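You operate a simulated robot arm through the tools that you are given. There is no shell and no other tool. Be economical: measure what you need, move in short steps, check, and stop when the job is done.

You are at the controls of a simulated robot arm. One attempt, no reset.

JOB
Put one of the bronze bushes from the drawer cabinet top on top of the orange cup plunger.

Only the result counts: the job must be done as asked and must still hold three seconds after the hand-in. Knocking over, shifting, dropping, spilling or breaking anything else fails it.

ROBOT AND FRAMES
A 7-joint arm with a two-finger parallel gripper, fixed in place. Base frame: the origin is at the foot of the arm, x ahead of it, y to its left, z up; the work surface is at about z = 900. Units: mm, degrees, N and s.
With the tool pointing down near the work surface it reaches from about 240 to 680 mm from the base axis. Its first joint turns from -66.0 to 66.0 degrees. Payload 2.4 kg.
The tool frame sits at the grasp point between the pads (the TCP): z along the fingers, y along the line on which they close. The tips reach 30 mm beyond it. Largest opening 94 mm; finger width 28, thickness 10; the body of the gripper, 50 by 96 mm, starts 55 mm behind the TCP.
Orientation is told as [roll, pitch, yaw] about the base's x, y, z axes, in that order, counted from this pose: with the fingers straight down and closing along the base's y, the tool's x points along the base's -x, its y along +y and its z along -z.

CONTROLS
- The arm moves only by the tool drive_tool. Its argument "motion" is a list that holds one entry, the list of rows, each a list of 7 numbers: the shift along the tool's x, y, z in mm, then the turn, a rotation vector about the tool's x, y, z in degrees, then the opening, from 0 (shut) to 1 (fully open). In form: [[[dx, dy, dz, wx, wy, wz, hand], ...]]. A call has 1 to 8 rows; each row shifts and turns the commanded pose from where the row before left it, along the tool's axes as they then stand. Rows are played at 5 a second. More than 50 mm and 8.6 degrees between two rows, or a gripper value outside its range, and nothing of the call is played. Where a pose cannot be reached the arm comes as near as it can. A force on the tool above 40 N (or 10 N above the force at the start of the call, whichever is more), or a blocked arm, ends the call early, and 0.2 s more pass. The fingers move at their own pace (about 153 mm/s each) and stop on an object; they squeeze with about 27 N. The grip force told is the motor's: it shows also when the fingers shut on nothing. Time passes only in rows, and 0.2 s behind the last, so rows that do not move let the fingers close. It gives the time, the measured TCP pose, the force on the tool (base axes), the opening and the grip force at its end, in the units of the frame above (readings bear some noise), and new pictures: "views" is both (left out), scene, wrist or none.
- Cameras (640 x 400 px; columns grow to the right, rows downward): "scene" is fixed at [48.1, 479.9, 1447.8]; the picture's right is [-0.65, -0.76, 0.00], its down [-0.41, 0.35, -0.84] and it looks along [0.64, -0.55, -0.54] (base axes); focal length 336 px, centre (320, 200). "wrist" rides on the gripper at [-37, 0, -58] in the tool frame; the picture's right is [0.00, -1.00, 0.00], its down [0.97, 0.00, -0.24] and it looks along [0.24, 0.00, 0.97] (tool axes); focal length 218 px, centre (320, 200). There is no depth. A picture from a camera that has moved, and an enlarged one, comes with that camera's place and axes in the base frame and with its lens.
- close_up(camera, box): a new picture of the part [left, top, right, bottom] of that camera's present view, enlarged. It takes no simulated time.
- hand_in(): hands the job in; it is judged then, once.

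Work in short steps. Places have to be worked out from the pictures, the camera data and where the tool is seen: move nearer, look again, correct. Check each grasp and each placing, and mend what went wrong. You have 90 turns and 150 pictures in all, those below and enlarged ones among them. Open the gripper and draw the arm clear of the work before you hand the job in, unless the task says otherwise; then end with one line.

The tools are called after "Request:" as name(argument=value, ...) on one line, values as JSON. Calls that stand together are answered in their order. drive_tool: Moves the arm, as the interface text tells. Its arguments: {"type":"object","properties":{"motion":{"type":"array","items":{"type":"array","items":{"type":"array","items":{"type":"number"}}}},"views":{"type":"string","enum":["both","scene","wrist","none"]}},"required":["motion"]} The other tools are called the same way: close_up (camera, box) takes an enlarged picture of a part of a camera's view; hand_in () hands the job in.

At the start:

```text
time: 0.0
tool_pos: [360.6, 30.1, 1234.4]
ee_rot: [0.1, 0.1, 0.0]
ft_force: [-0.4, 0.1, -0.1]
width: 93.9
gripper_force: 0.2
```

scene: 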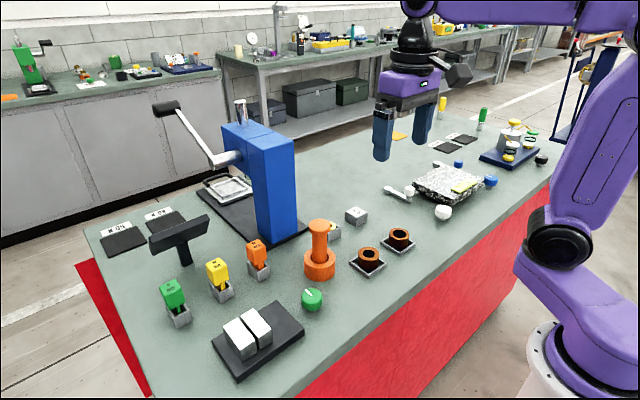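
wrist: 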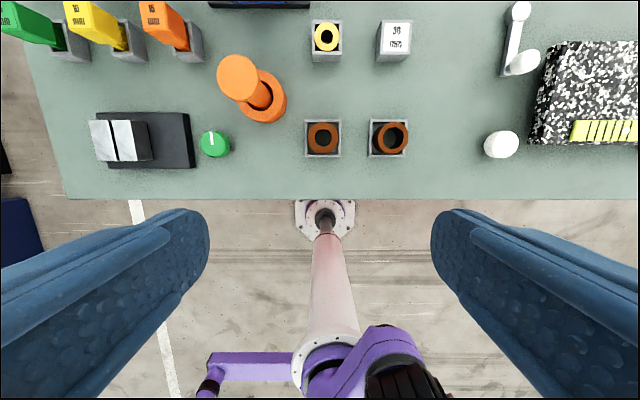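

The pictures show two bronze rings in small trays near the edge and an orange plunger-like piece in a cup. I'll enlarge both areas first.

Request:
close_up(camera="scene", box=[280, 190, 440, 290])

Request:
close_up(camera="wrist", box=[190, 10, 430, 160])

Request:
close_up(camera="scene", box=[380, 80, 580, 205])

```text
4.00 times, centred on (360, 240) of scene
camera zoom: at [48.1, 479.9, 1447.8], right [-0.65, -0.76, 0.0], down [-0.41, 0.35, -0.84], along [0.64, -0.55, -0.54], focal length 1342 px, centre (160, 40)
```

zoom: 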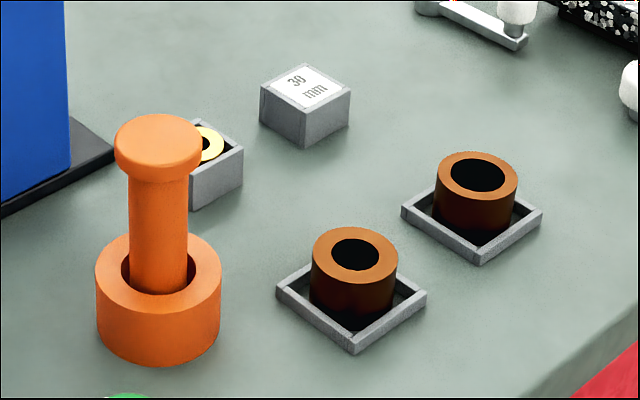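

```text
2.67 times, centred on (310, 85) of wrist
camera zoom: at [395.9, 30.0, 1292.6], right [0.0, -1.0, 0.0], down [-0.97, 0.0, 0.24], along [-0.24, 0.0, -0.97], focal length 582 px, centre (347, 507)
```

zoom: 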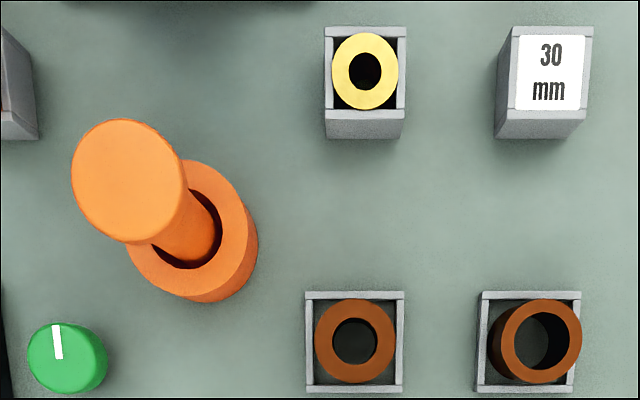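

```text
3.20 times, centred on (480, 142) of scene
camera zoom: at [48.1, 479.9, 1447.8], right [-0.65, -0.76, 0.0], down [-0.41, 0.35, -0.84], along [0.64, -0.55, -0.54], focal length 1074 px, centre (-192, 384)
```

zoom: 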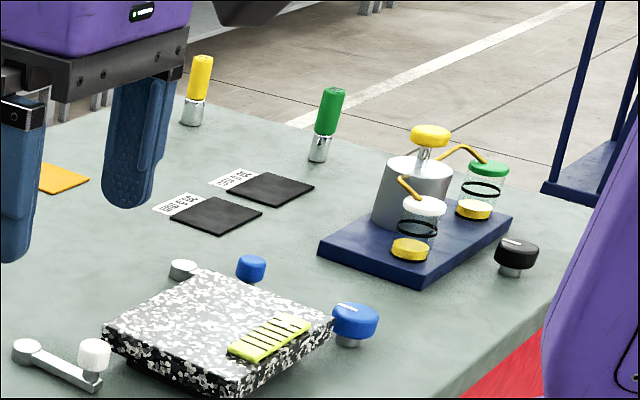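

The two bronze bushes sit in trays at about (408, 25) and (408, -87). They are roughly 48 mm across, with their tops near z = 937. The plunger's top disc is at about (469, 119, 1029). I'll take the nearer bush, so I move above it and look again.

Request:
drive_tool(motion=[[[-7.9, -0.85, 34, 0, 0, 0, 1], [-7.9, -0.85, 34, 0, 0, 0, 1], [-7.9, -0.85, 34, 0, 0, 0, 1], [-7.9, -0.85, 34, 0, 0, 0, 1], [-7.9, -0.85, 34, 0, 0, 0, 1], [-7.9, -0.85, 34, 0, 0, 0, 1], [0, 0, 0, 0, 0, 0, 1]]], views="both")

```text
time: 1.6
tool_pos: [408.6, 25.2, 1028.9]
ee_rot: [0.0, 0.0, 0.0]
ft_force: [0.2, -0.3, -0.2]
width: 93.9
gripper_force: 0.1
camera wrist: at [443.3, 26.4, 1088.1], right [0.0, -1.0, 0.0], down [-0.97, 0.0, 0.24], along [-0.24, 0.0, -0.97], focal length 218 px, centre (320, 200)
```

scene: 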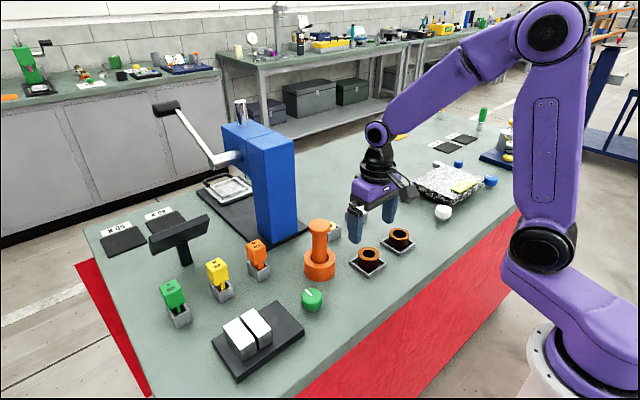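
wrist: 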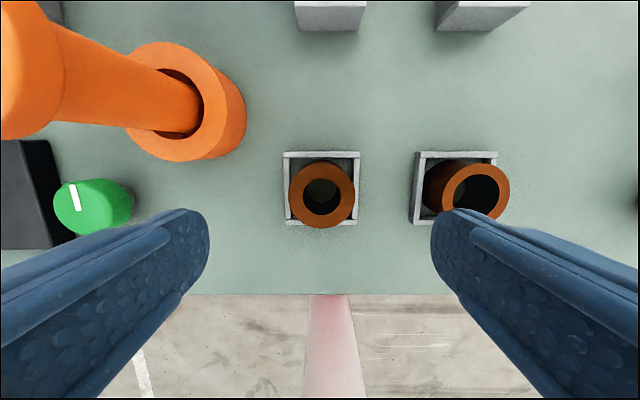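

The bush top is at about (408.5, 25, 932), right under the tool. I'll go down until the tips clear the tray rim, with the TCP near z = 950, and check.

Request:
drive_tool(motion=[[[0, 0, 30, 0, 0, 0, 1], [0, 0, 30, 0, 0, 0, 1], [0, 0, 19, 0, 0, 0, 1], [0, 0, 0, 0, 0, 0, 1]]], views="wrist")

Request:
close_up(camera="scene", box=[320, 190, 440, 290])

```text
time: 2.6
tool_pos: [408.6, 26.4, 950.3]
ee_rot: [0.1, -0.1, 0.0]
ft_force: [-0.9, -0.2, 1.4]
width: 93.9
gripper_force: 0.0
camera wrist: at [443.0, 26.2, 1008.8], right [0.0, -1.0, 0.0], down [-0.97, 0.0, 0.24], along [-0.24, 0.0, -0.97], focal length 218 px, centre (320, 200)
```

wrist: 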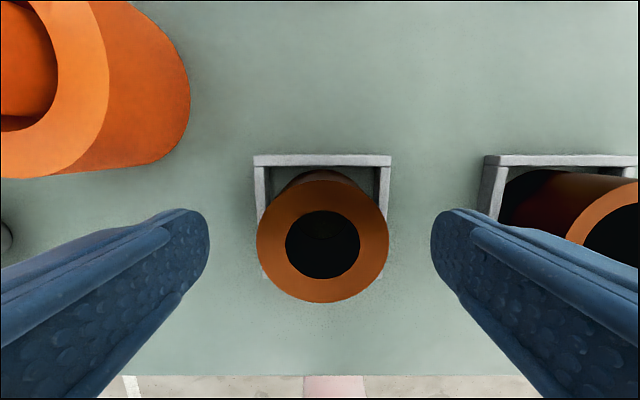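

```text
4.00 times, centred on (380, 240) of scene
camera zoom: at [48.1, 479.9, 1447.8], right [-0.65, -0.76, 0.0], down [-0.41, 0.35, -0.84], along [0.64, -0.55, -0.54], focal length 1342 px, centre (80, 40)
```

zoom: 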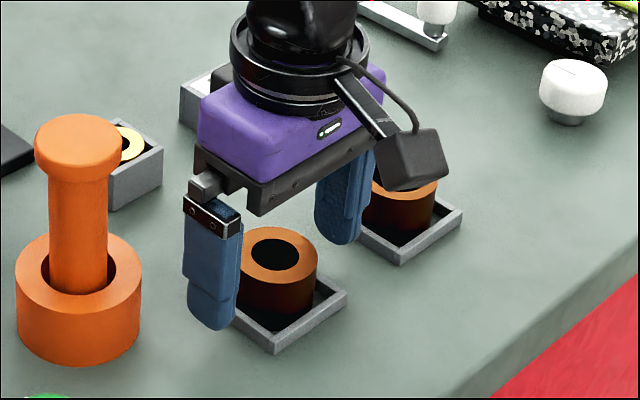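

The bush stays centred at about (409, 25), top z ≈ 935, and the tray rim is near z = 905–910. I'll go down 8 mm and close the gripper.

Request:
drive_tool(motion=[[[0, -0.6, 8, 0, 0, 0, 1], [0, 0, 0, 0, 0, 0, 1], [0, 0, 0, 0, 0, 0, 0.6], [0, 0, 0, 0, 0, 0, 0.3], [0, 0, 0, 0, 0, 0, 0.3], [0, 0, 0, 0, 0, 0, 0.3]]], views="wrist")

Request:
close_up(camera="scene", box=[320, 190, 440, 290])

```text
time: 4.0
tool_pos: [408.0, 25.5, 943.2]
ee_rot: [0.0, -0.1, 0.0]
ft_force: [-0.2, -0.7, -0.2]
width: 47.9
gripper_force: 26.6
camera wrist: at [442.8, 25.6, 1001.6], right [0.0, -1.0, 0.0], down [-0.97, 0.0, 0.24], along [-0.24, 0.0, -0.97], focal length 218 px, centre (320, 200)
```

wrist: 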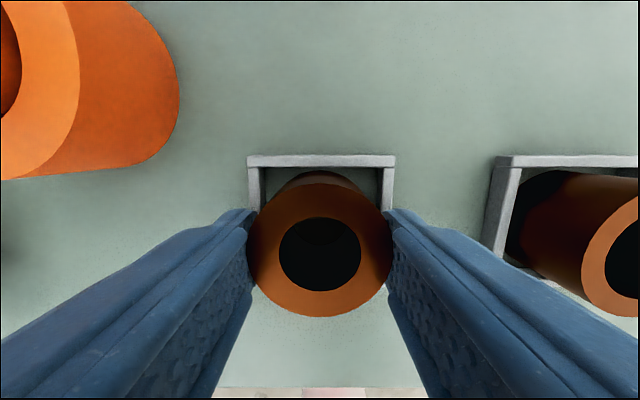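

```text
4.00 times, centred on (380, 240) of scene
camera zoom: at [48.1, 479.9, 1447.8], right [-0.65, -0.76, 0.0], down [-0.41, 0.35, -0.84], along [0.64, -0.55, -0.54], focal length 1342 px, centre (80, 40)
```

zoom: 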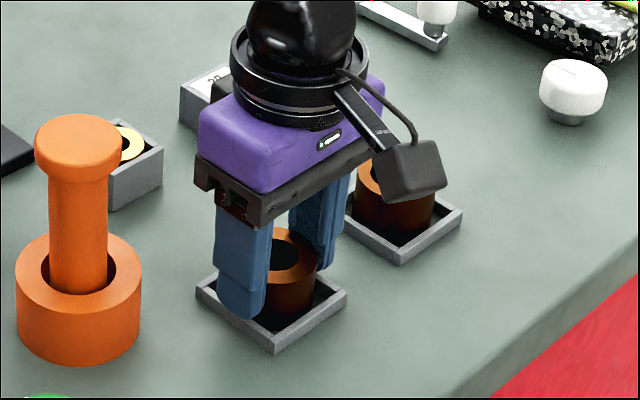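

The bush is gripped at 47.9 mm and 26.6 N. I'll lift it straight up to about z = 1123, well above the plunger top.

Request:
drive_tool(motion=[[[0, 0, -10, 0, 0, 0, 0.3], [0, 0, -25, 0, 0, 0, 0.3], [0, 0, -35, 0, 0, 0, 0.3], [0, 0, -35, 0, 0, 0, 0.3], [0, 0, -35, 0, 0, 0, 0.3], [0, 0, -30, 0, 0, 0, 0.3], [0, 0, -10, 0, 0, 0, 0.3], [0, 0, 0, 0, 0, 0, 0.3]]], views="both")

```text
time: 5.8
tool_pos: [407.2, 25.9, 1122.0]
ee_rot: [0.1, 0.0, 0.0]
ft_force: [0.5, 0.9, -2.0]
width: 47.6
gripper_force: 27.1
camera wrist: at [442.2, 25.5, 1181.4], right [0.0, -1.0, 0.0], down [-0.97, 0.0, 0.24], along [-0.24, 0.0, -0.97], focal length 218 px, centre (320, 200)
```

scene: 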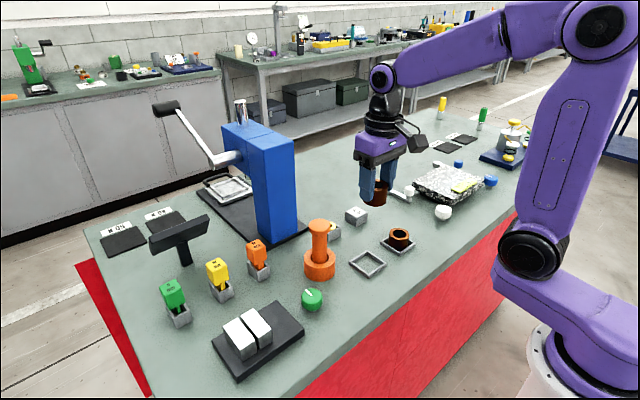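
wrist: 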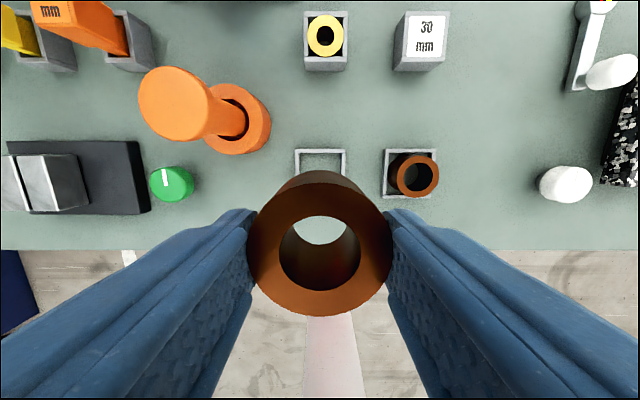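

The bush came up cleanly. The plunger top now measures about (467–469, 116–120, 1029–1035). I'll move partway towards it to refine that before going over it.

Request:
drive_tool(motion=[[[-10, 15, 0, 0, 0, 0, 0.3], [-14, 20, 0, 0, 0, 0, 0.3], [-10, 20, 0, 0, 0, 0, 0.3], [0, 5, 0, 0, 0, 0, 0.3], [0, 0, 0, 0, 0, 0, 0.3]]], views="both")

Request:
close_up(camera="scene", box=[270, 130, 430, 290])

```text
time: 7.0
tool_pos: [442.0, 84.9, 1122.0]
ee_rot: [0.0, 0.0, -0.1]
ft_force: [0.1, -0.4, -2.5]
width: 47.7
gripper_force: 27.1
camera wrist: at [477.3, 85.2, 1181.1], right [0.0, -1.0, 0.0], down [-0.97, 0.0, 0.24], along [-0.24, 0.0, -0.97], focal length 218 px, centre (320, 200)
```

scene: 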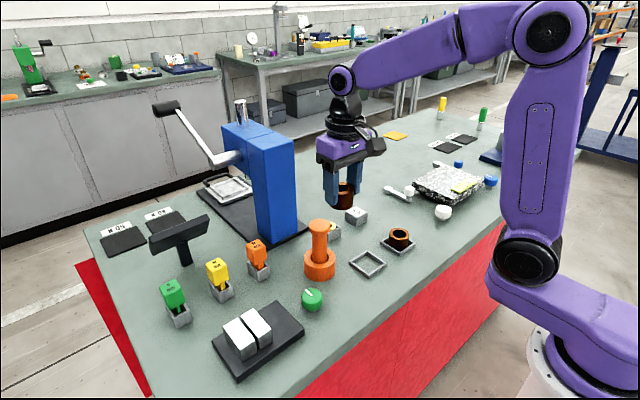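
wrist: 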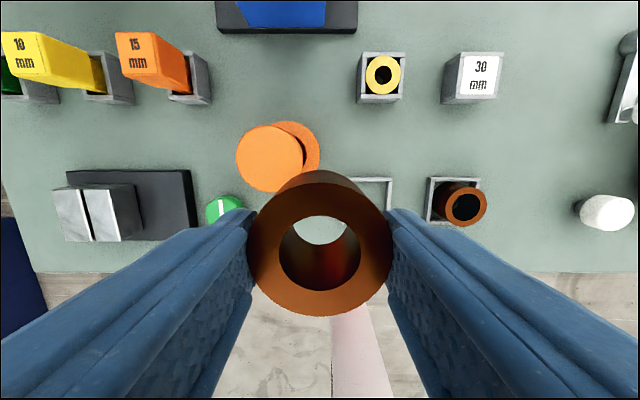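

```text
2.50 times, centred on (350, 210) of scene
camera zoom: at [48.1, 480.0, 1447.8], right [-0.65, -0.76, 0.0], down [-0.41, 0.35, -0.84], along [0.64, -0.55, -0.54], focal length 839 px, centre (245, 175)
```

zoom: 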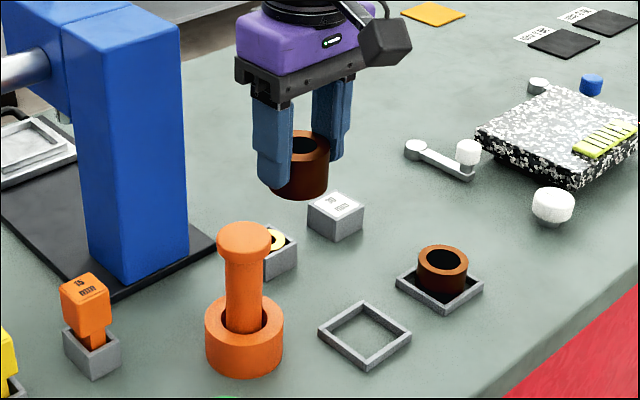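

The readings agree on the plunger top at about (468.7, 119.3, 1031). I'll move over it, keeping the bush bottom near z = 1081.

Request:
drive_tool(motion=[[[-9, 12, 0, 0, 0, 0, 0.3], [-9, 12, 0, 0, 0, 0, 0.3], [-8.5, 10.4, 0, 0, 0, 0, 0.3], [0, 0, 15, 0, 0, 0, 0.3], [0, 0, 15, 0, 0, 0, 0.3], [0, 0, 0, 0, 0, 0, 0.3]]], views="wrist")

Request:
close_up(camera="scene", box=[260, 170, 380, 290])

```text
time: 8.4
tool_pos: [471.1, 119.5, 1091.8]
ee_rot: [0.0, 0.0, 0.0]
ft_force: [0.0, 0.3, -1.7]
width: 47.7
gripper_force: 27.3
camera wrist: at [505.0, 118.9, 1151.2], right [0.0, -1.0, 0.0], down [-0.97, 0.0, 0.24], along [-0.24, 0.0, -0.97], focal length 218 px, centre (320, 200)
```

wrist: 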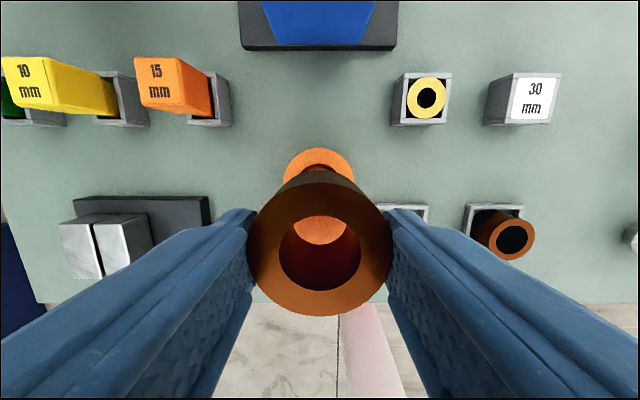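

```text
3.33 times, centred on (320, 230) of scene
camera zoom: at [48.1, 480.0, 1447.8], right [-0.65, -0.76, 0.0], down [-0.41, 0.35, -0.84], along [0.64, -0.55, -0.54], focal length 1118 px, centre (320, 100)
```

zoom: 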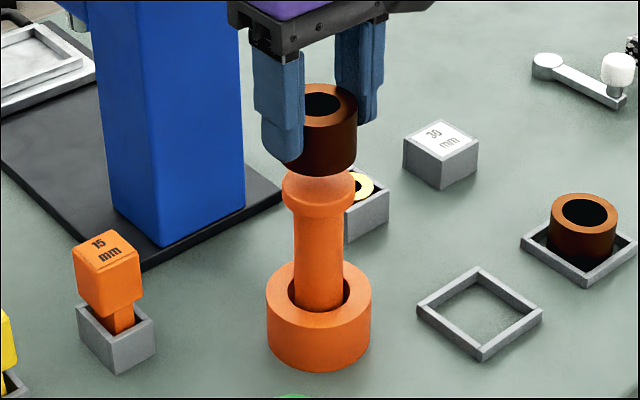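

In the scene view the bush and disc line up within about 2 mm. The lower edge of the disc through the bore needs a closer look.

Request:
close_up(camera="wrist", box=[240, 130, 400, 330])

```text
2.00 times, centred on (320, 230) of wrist
camera zoom: at [505.0, 118.9, 1151.2], right [0.0, -1.0, 0.0], down [-0.97, 0.0, 0.24], along [-0.24, 0.0, -0.97], focal length 436 px, centre (320, 140)
```

zoom: 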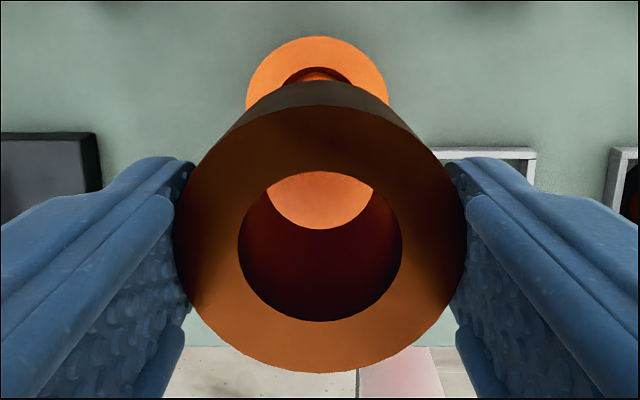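

The orange seen through the bore is all plunger disc, so the alignment is good. I'll shift back 1.5 mm in x and go down 12 mm.

Request:
drive_tool(motion=[[[1.5, 0.4, 4, 0, 0, 0, 0.3], [0, 0, 4, 0, 0, 0, 0.3], [0, 0, 4, 0, 0, 0, 0.3], [0, 0, 0, 0, 0, 0, 0.3]]], views="none")

Request:
close_up(camera="scene", box=[280, 180, 360, 260])

```text
time: 9.4
tool_pos: [467.7, 118.7, 1079.7]
ee_rot: [0.0, 0.1, 0.0]
ft_force: [-0.3, -0.9, -1.9]
width: 48.0
gripper_force: 27.2
```

```text
5.00 times, centred on (320, 220) of scene
camera zoom: at [48.1, 480.0, 1447.8], right [-0.65, -0.76, 0.0], down [-0.41, 0.35, -0.84], along [0.64, -0.55, -0.54], focal length 1677 px, centre (320, 100)
```

zoom: 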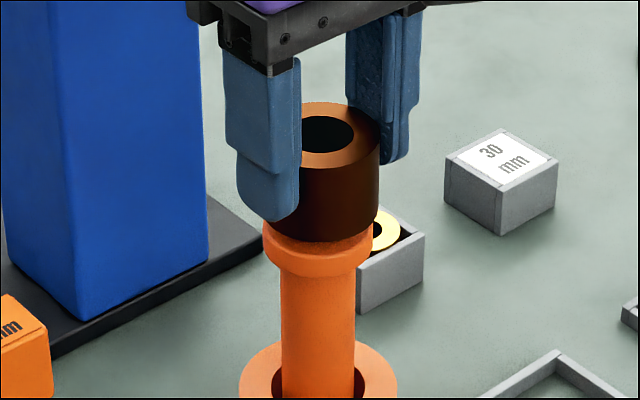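

In the scene view the bush sits about 2 mm to the right of the disc. I'll correct that and go down slowly, watching the force.

Request:
drive_tool(motion=[[[-0.8, 1.4, 1, 0, 0, 0, 0.3], [0, 0, 2, 0, 0, 0, 0.3], [0, 0, 1.5, 0, 0, 0, 0.3], [0, 0, 0, 0, 0, 0, 0.3]]], views="none")

Request:
close_up(camera="scene", box=[280, 180, 360, 260])

```text
time: 10.4
tool_pos: [468.7, 120.6, 1075.2]
ee_rot: [0.0, -0.1, 0.0]
ft_force: [0.3, 0.0, -1.7]
width: 47.9
gripper_force: 27.2
```

```text
5.00 times, centred on (320, 220) of scene
camera zoom: at [48.1, 480.0, 1447.8], right [-0.65, -0.76, 0.0], down [-0.41, 0.35, -0.84], along [0.64, -0.55, -0.54], focal length 1677 px, centre (320, 100)
```

zoom: 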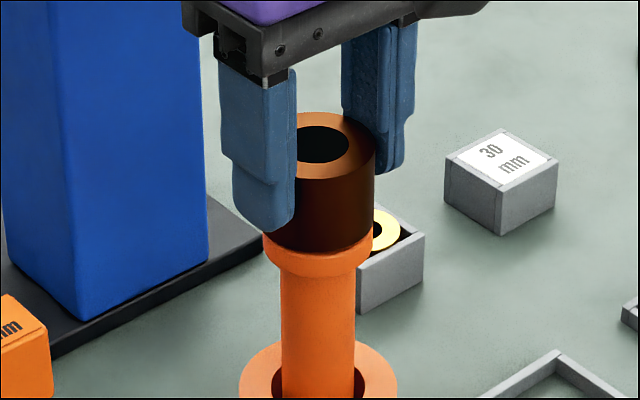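

Now aligned, with no contact force yet. I'll keep going down in 1 mm rows.

Request:
drive_tool(motion=[[[0, 0, 1, 0, 0, 0, 0.3], [0, 0, 1, 0, 0, 0, 0.3], [0, 0, 1, 0, 0, 0, 0.3]]], views="none")

```text
time: 11.2
tool_pos: [467.6, 121.7, 1075.0]
ee_rot: [0.0, -0.1, 0.0]
ft_force: [-0.3, -0.5, -1.9]
width: 47.7
gripper_force: 27.0
```

Request:
drive_tool(motion=[[[0, 0, 0.5, 0, 0, 0, 0.3], [0, 0, 0, 0, 0, 0, 0.3]]], views="none")

Request:
close_up(camera="scene", box=[280, 180, 360, 260])

```text
time: 11.8
tool_pos: [467.6, 121.1, 1073.1]
ee_rot: [0.0, 0.0, 0.0]
ft_force: [0.5, 1.0, -1.6]
width: 47.6
gripper_force: 26.8
```

```text
5.00 times, centred on (320, 220) of scene
camera zoom: at [48.1, 480.0, 1447.8], right [-0.65, -0.76, 0.0], down [-0.41, 0.35, -0.84], along [0.64, -0.55, -0.54], focal length 1677 px, centre (320, 100)
```

zoom: 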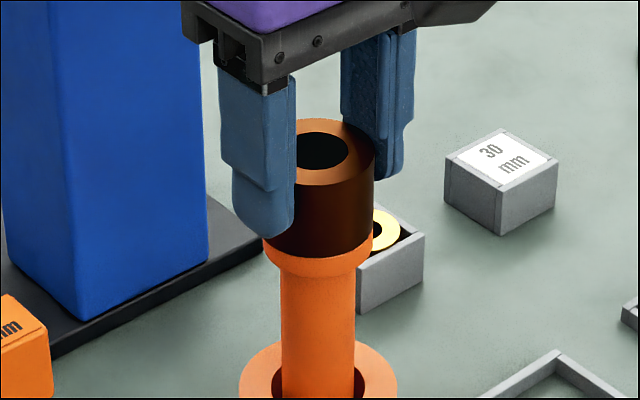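

About 1–2 mm remain before contact, so I'll continue with finer steps.

Request:
drive_tool(motion=[[[0, 0, 0.7, 0, 0, 0, 0.3], [0, 0, 0.7, 0, 0, 0, 0.3], [0, 0, 0, 0, 0, 0, 0.3]]], views="none")

```text
time: 12.6
tool_pos: [469.1, 122.1, 1072.9]
ee_rot: [0.1, -0.2, 0.1]
ft_force: [-1.8, 0.2, 20.0]
width: 48.0
gripper_force: 26.6
```

Contact at 20 N. I'll ease off by half a millimetre to unload it before releasing.

Request:
drive_tool(motion=[[[0, 0, -0.4, 0, 0, 0, 0.3], [0, 0, 0, 0, 0, 0, 0.3]]], views="wrist")

Request:
close_up(camera="scene", box=[280, 180, 360, 260])

```text
time: 13.2
tool_pos: [469.7, 120.2, 1072.1]
ee_rot: [-0.1, -0.3, 0.1]
ft_force: [3.2, 1.0, 16.0]
width: 47.5
gripper_force: 27.4
camera wrist: at [503.4, 120.6, 1130.9], right [0.0, -1.0, 0.0], down [-0.97, 0.0, 0.24], along [-0.24, 0.0, -0.97], focal length 218 px, centre (320, 200)
```

wrist: 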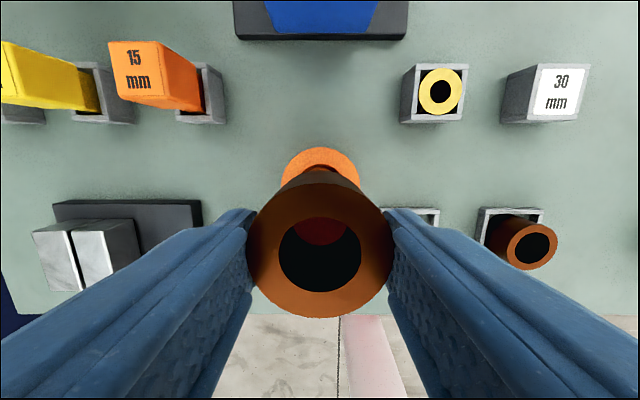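

```text
5.00 times, centred on (320, 220) of scene
camera zoom: at [47.9, 479.9, 1447.8], right [-0.65, -0.76, 0.0], down [-0.41, 0.35, -0.84], along [0.64, -0.55, -0.54], focal length 1677 px, centre (320, 100)
```

zoom: 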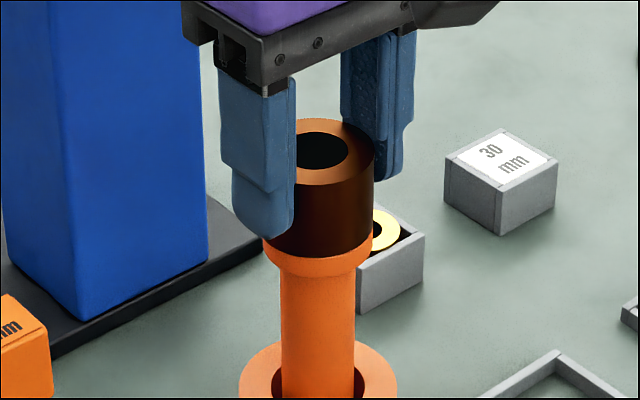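

Still 16 N, so I'll ease up another 0.6 mm and then open the fingers gradually.

Request:
drive_tool(motion=[[[0, 0, -0.5, 0, 0, 0, 0.3], [0, 0, 0, 0, 0, 0, 0.3]]], views="none")

```text
time: 13.8
tool_pos: [469.4, 120.9, 1072.8]
ee_rot: [0.0, 0.0, 0.0]
ft_force: [3.1, 2.5, 9.7]
width: 47.7
gripper_force: 27.1
```

Request:
drive_tool(motion=[[[0, 0, -0.5, 0, 0, 0, 0.3], [0, 0, 0, 0, 0, 0, 0.3]]], views="none")

```text
time: 14.4
tool_pos: [468.8, 121.3, 1072.4]
ee_rot: [-0.2, 0.2, 0.0]
ft_force: [0.6, -0.7, 0.9]
width: 47.5
gripper_force: 27.3
```

The load is nearly gone at 0.9 N, and the bush rests on the disc. I'll release gently.

Request:
drive_tool(motion=[[[0, 0, 0, 0, 0, 0, 0.5], [0, 0, 0, 0, 0, 0, 0.53], [0, 0, 0, 0, 0, 0, 0.57], [0, 0, 0, 0, 0, 0, 0.65], [0, 0, 0, 0, 0, 0, 0.8], [0, 0, 0, 0, 0, 0, 0.9]]], views="wrist")

Request:
close_up(camera="scene", box=[280, 180, 360, 260])

```text
time: 15.8
tool_pos: [467.4, 121.1, 1072.5]
ee_rot: [0.0, -0.1, 0.0]
ft_force: [0.1, 0.3, 0.1]
width: 84.7
gripper_force: 0.0
camera wrist: at [503.3, 120.8, 1131.6], right [0.0, -1.0, 0.0], down [-0.97, 0.0, 0.24], along [-0.24, 0.0, -0.97], focal length 218 px, centre (320, 200)
```

wrist: 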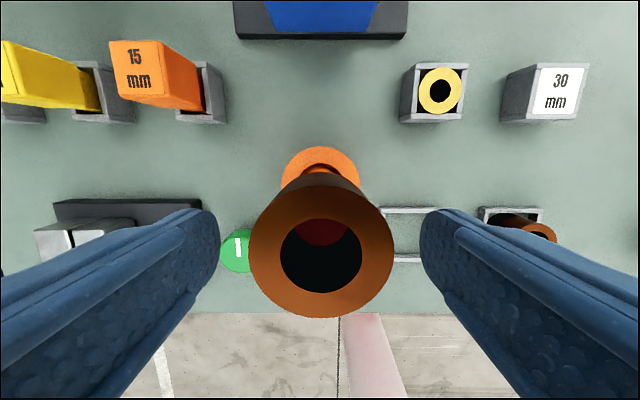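

```text
5.00 times, centred on (320, 220) of scene
camera zoom: at [48.1, 479.9, 1447.8], right [-0.65, -0.76, 0.0], down [-0.41, 0.35, -0.84], along [0.64, -0.55, -0.54], focal length 1677 px, centre (320, 100)
```

zoom: 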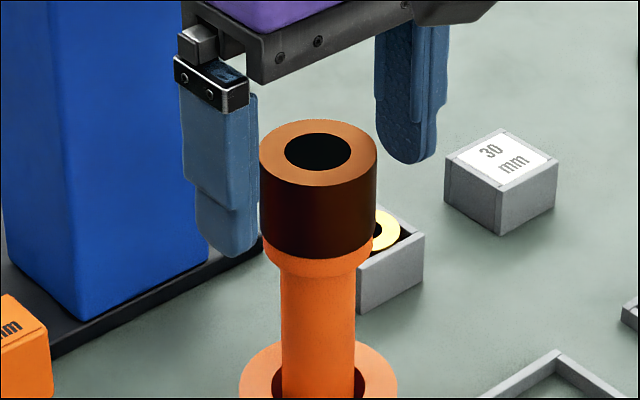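

The bush sits centred and upright on the plunger. I'll draw the arm straight up and then back.

Request:
drive_tool(motion=[[[0, 0, -15, 0, 0, 0, 0.9], [0, 0, -30, 0, 0, 0, 0.9], [0, 0, -35, 0, 0, 0, 0.9], [0, 0, -35, 0, 0, 0, 0.9], [15, -20, -20, 0, 0, 0, 0.9], [20, -30, 0, 0, 0, 0, 0.9], [20, -30, 0, 0, 0, 0, 0.9], [0, 0, 0, 0, 0, 0, 0.9]]], views="both")

Request:
close_up(camera="scene", box=[270, 170, 370, 290])

```text
time: 17.6
tool_pos: [414.7, 40.0, 1207.7]
ee_rot: [0.1, 0.1, 0.0]
ft_force: [-0.4, -0.5, 0.4]
width: 84.7
gripper_force: 0.1
camera wrist: at [448.3, 40.9, 1267.0], right [0.0, -1.0, 0.0], down [-0.97, 0.0, 0.24], along [-0.24, 0.0, -0.97], focal length 218 px, centre (320, 200)
```

scene: 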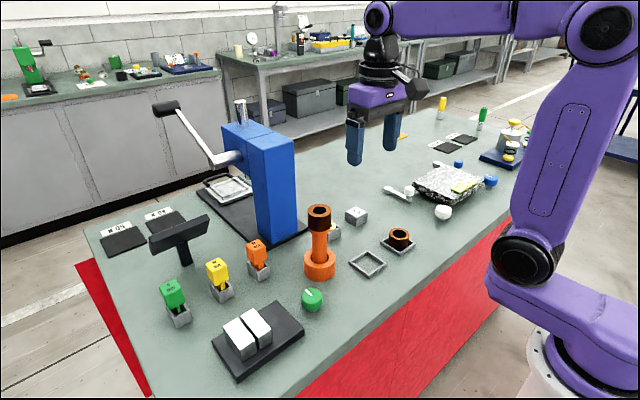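
wrist: 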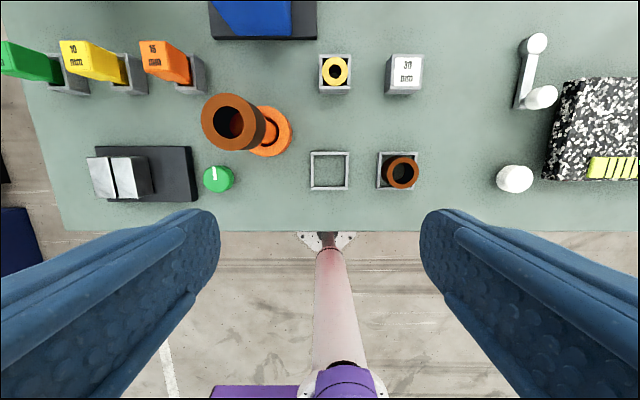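

```text
3.33 times, centred on (320, 230) of scene
camera zoom: at [48.1, 479.9, 1447.8], right [-0.65, -0.76, 0.0], down [-0.41, 0.35, -0.84], along [0.64, -0.55, -0.54], focal length 1118 px, centre (320, 100)
```

zoom: 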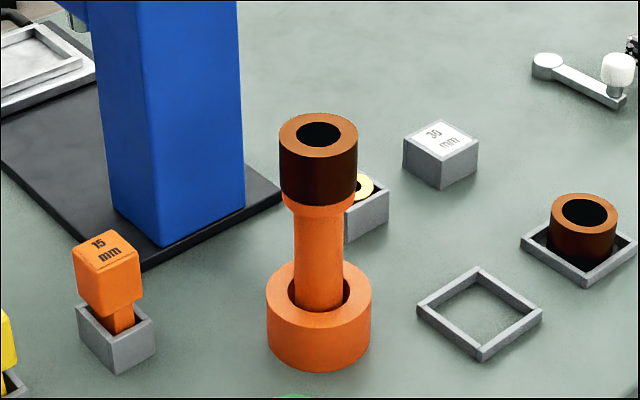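

The bush stands steady on the plunger, nothing else has moved, and the arm is clear. I'm handing it in.

Request:
hand_in()

```text
The job is handed in.
```

One bronze bush now stands centred on top of the orange cup plunger, the arm is clear with the gripper open, and the job is handed in.
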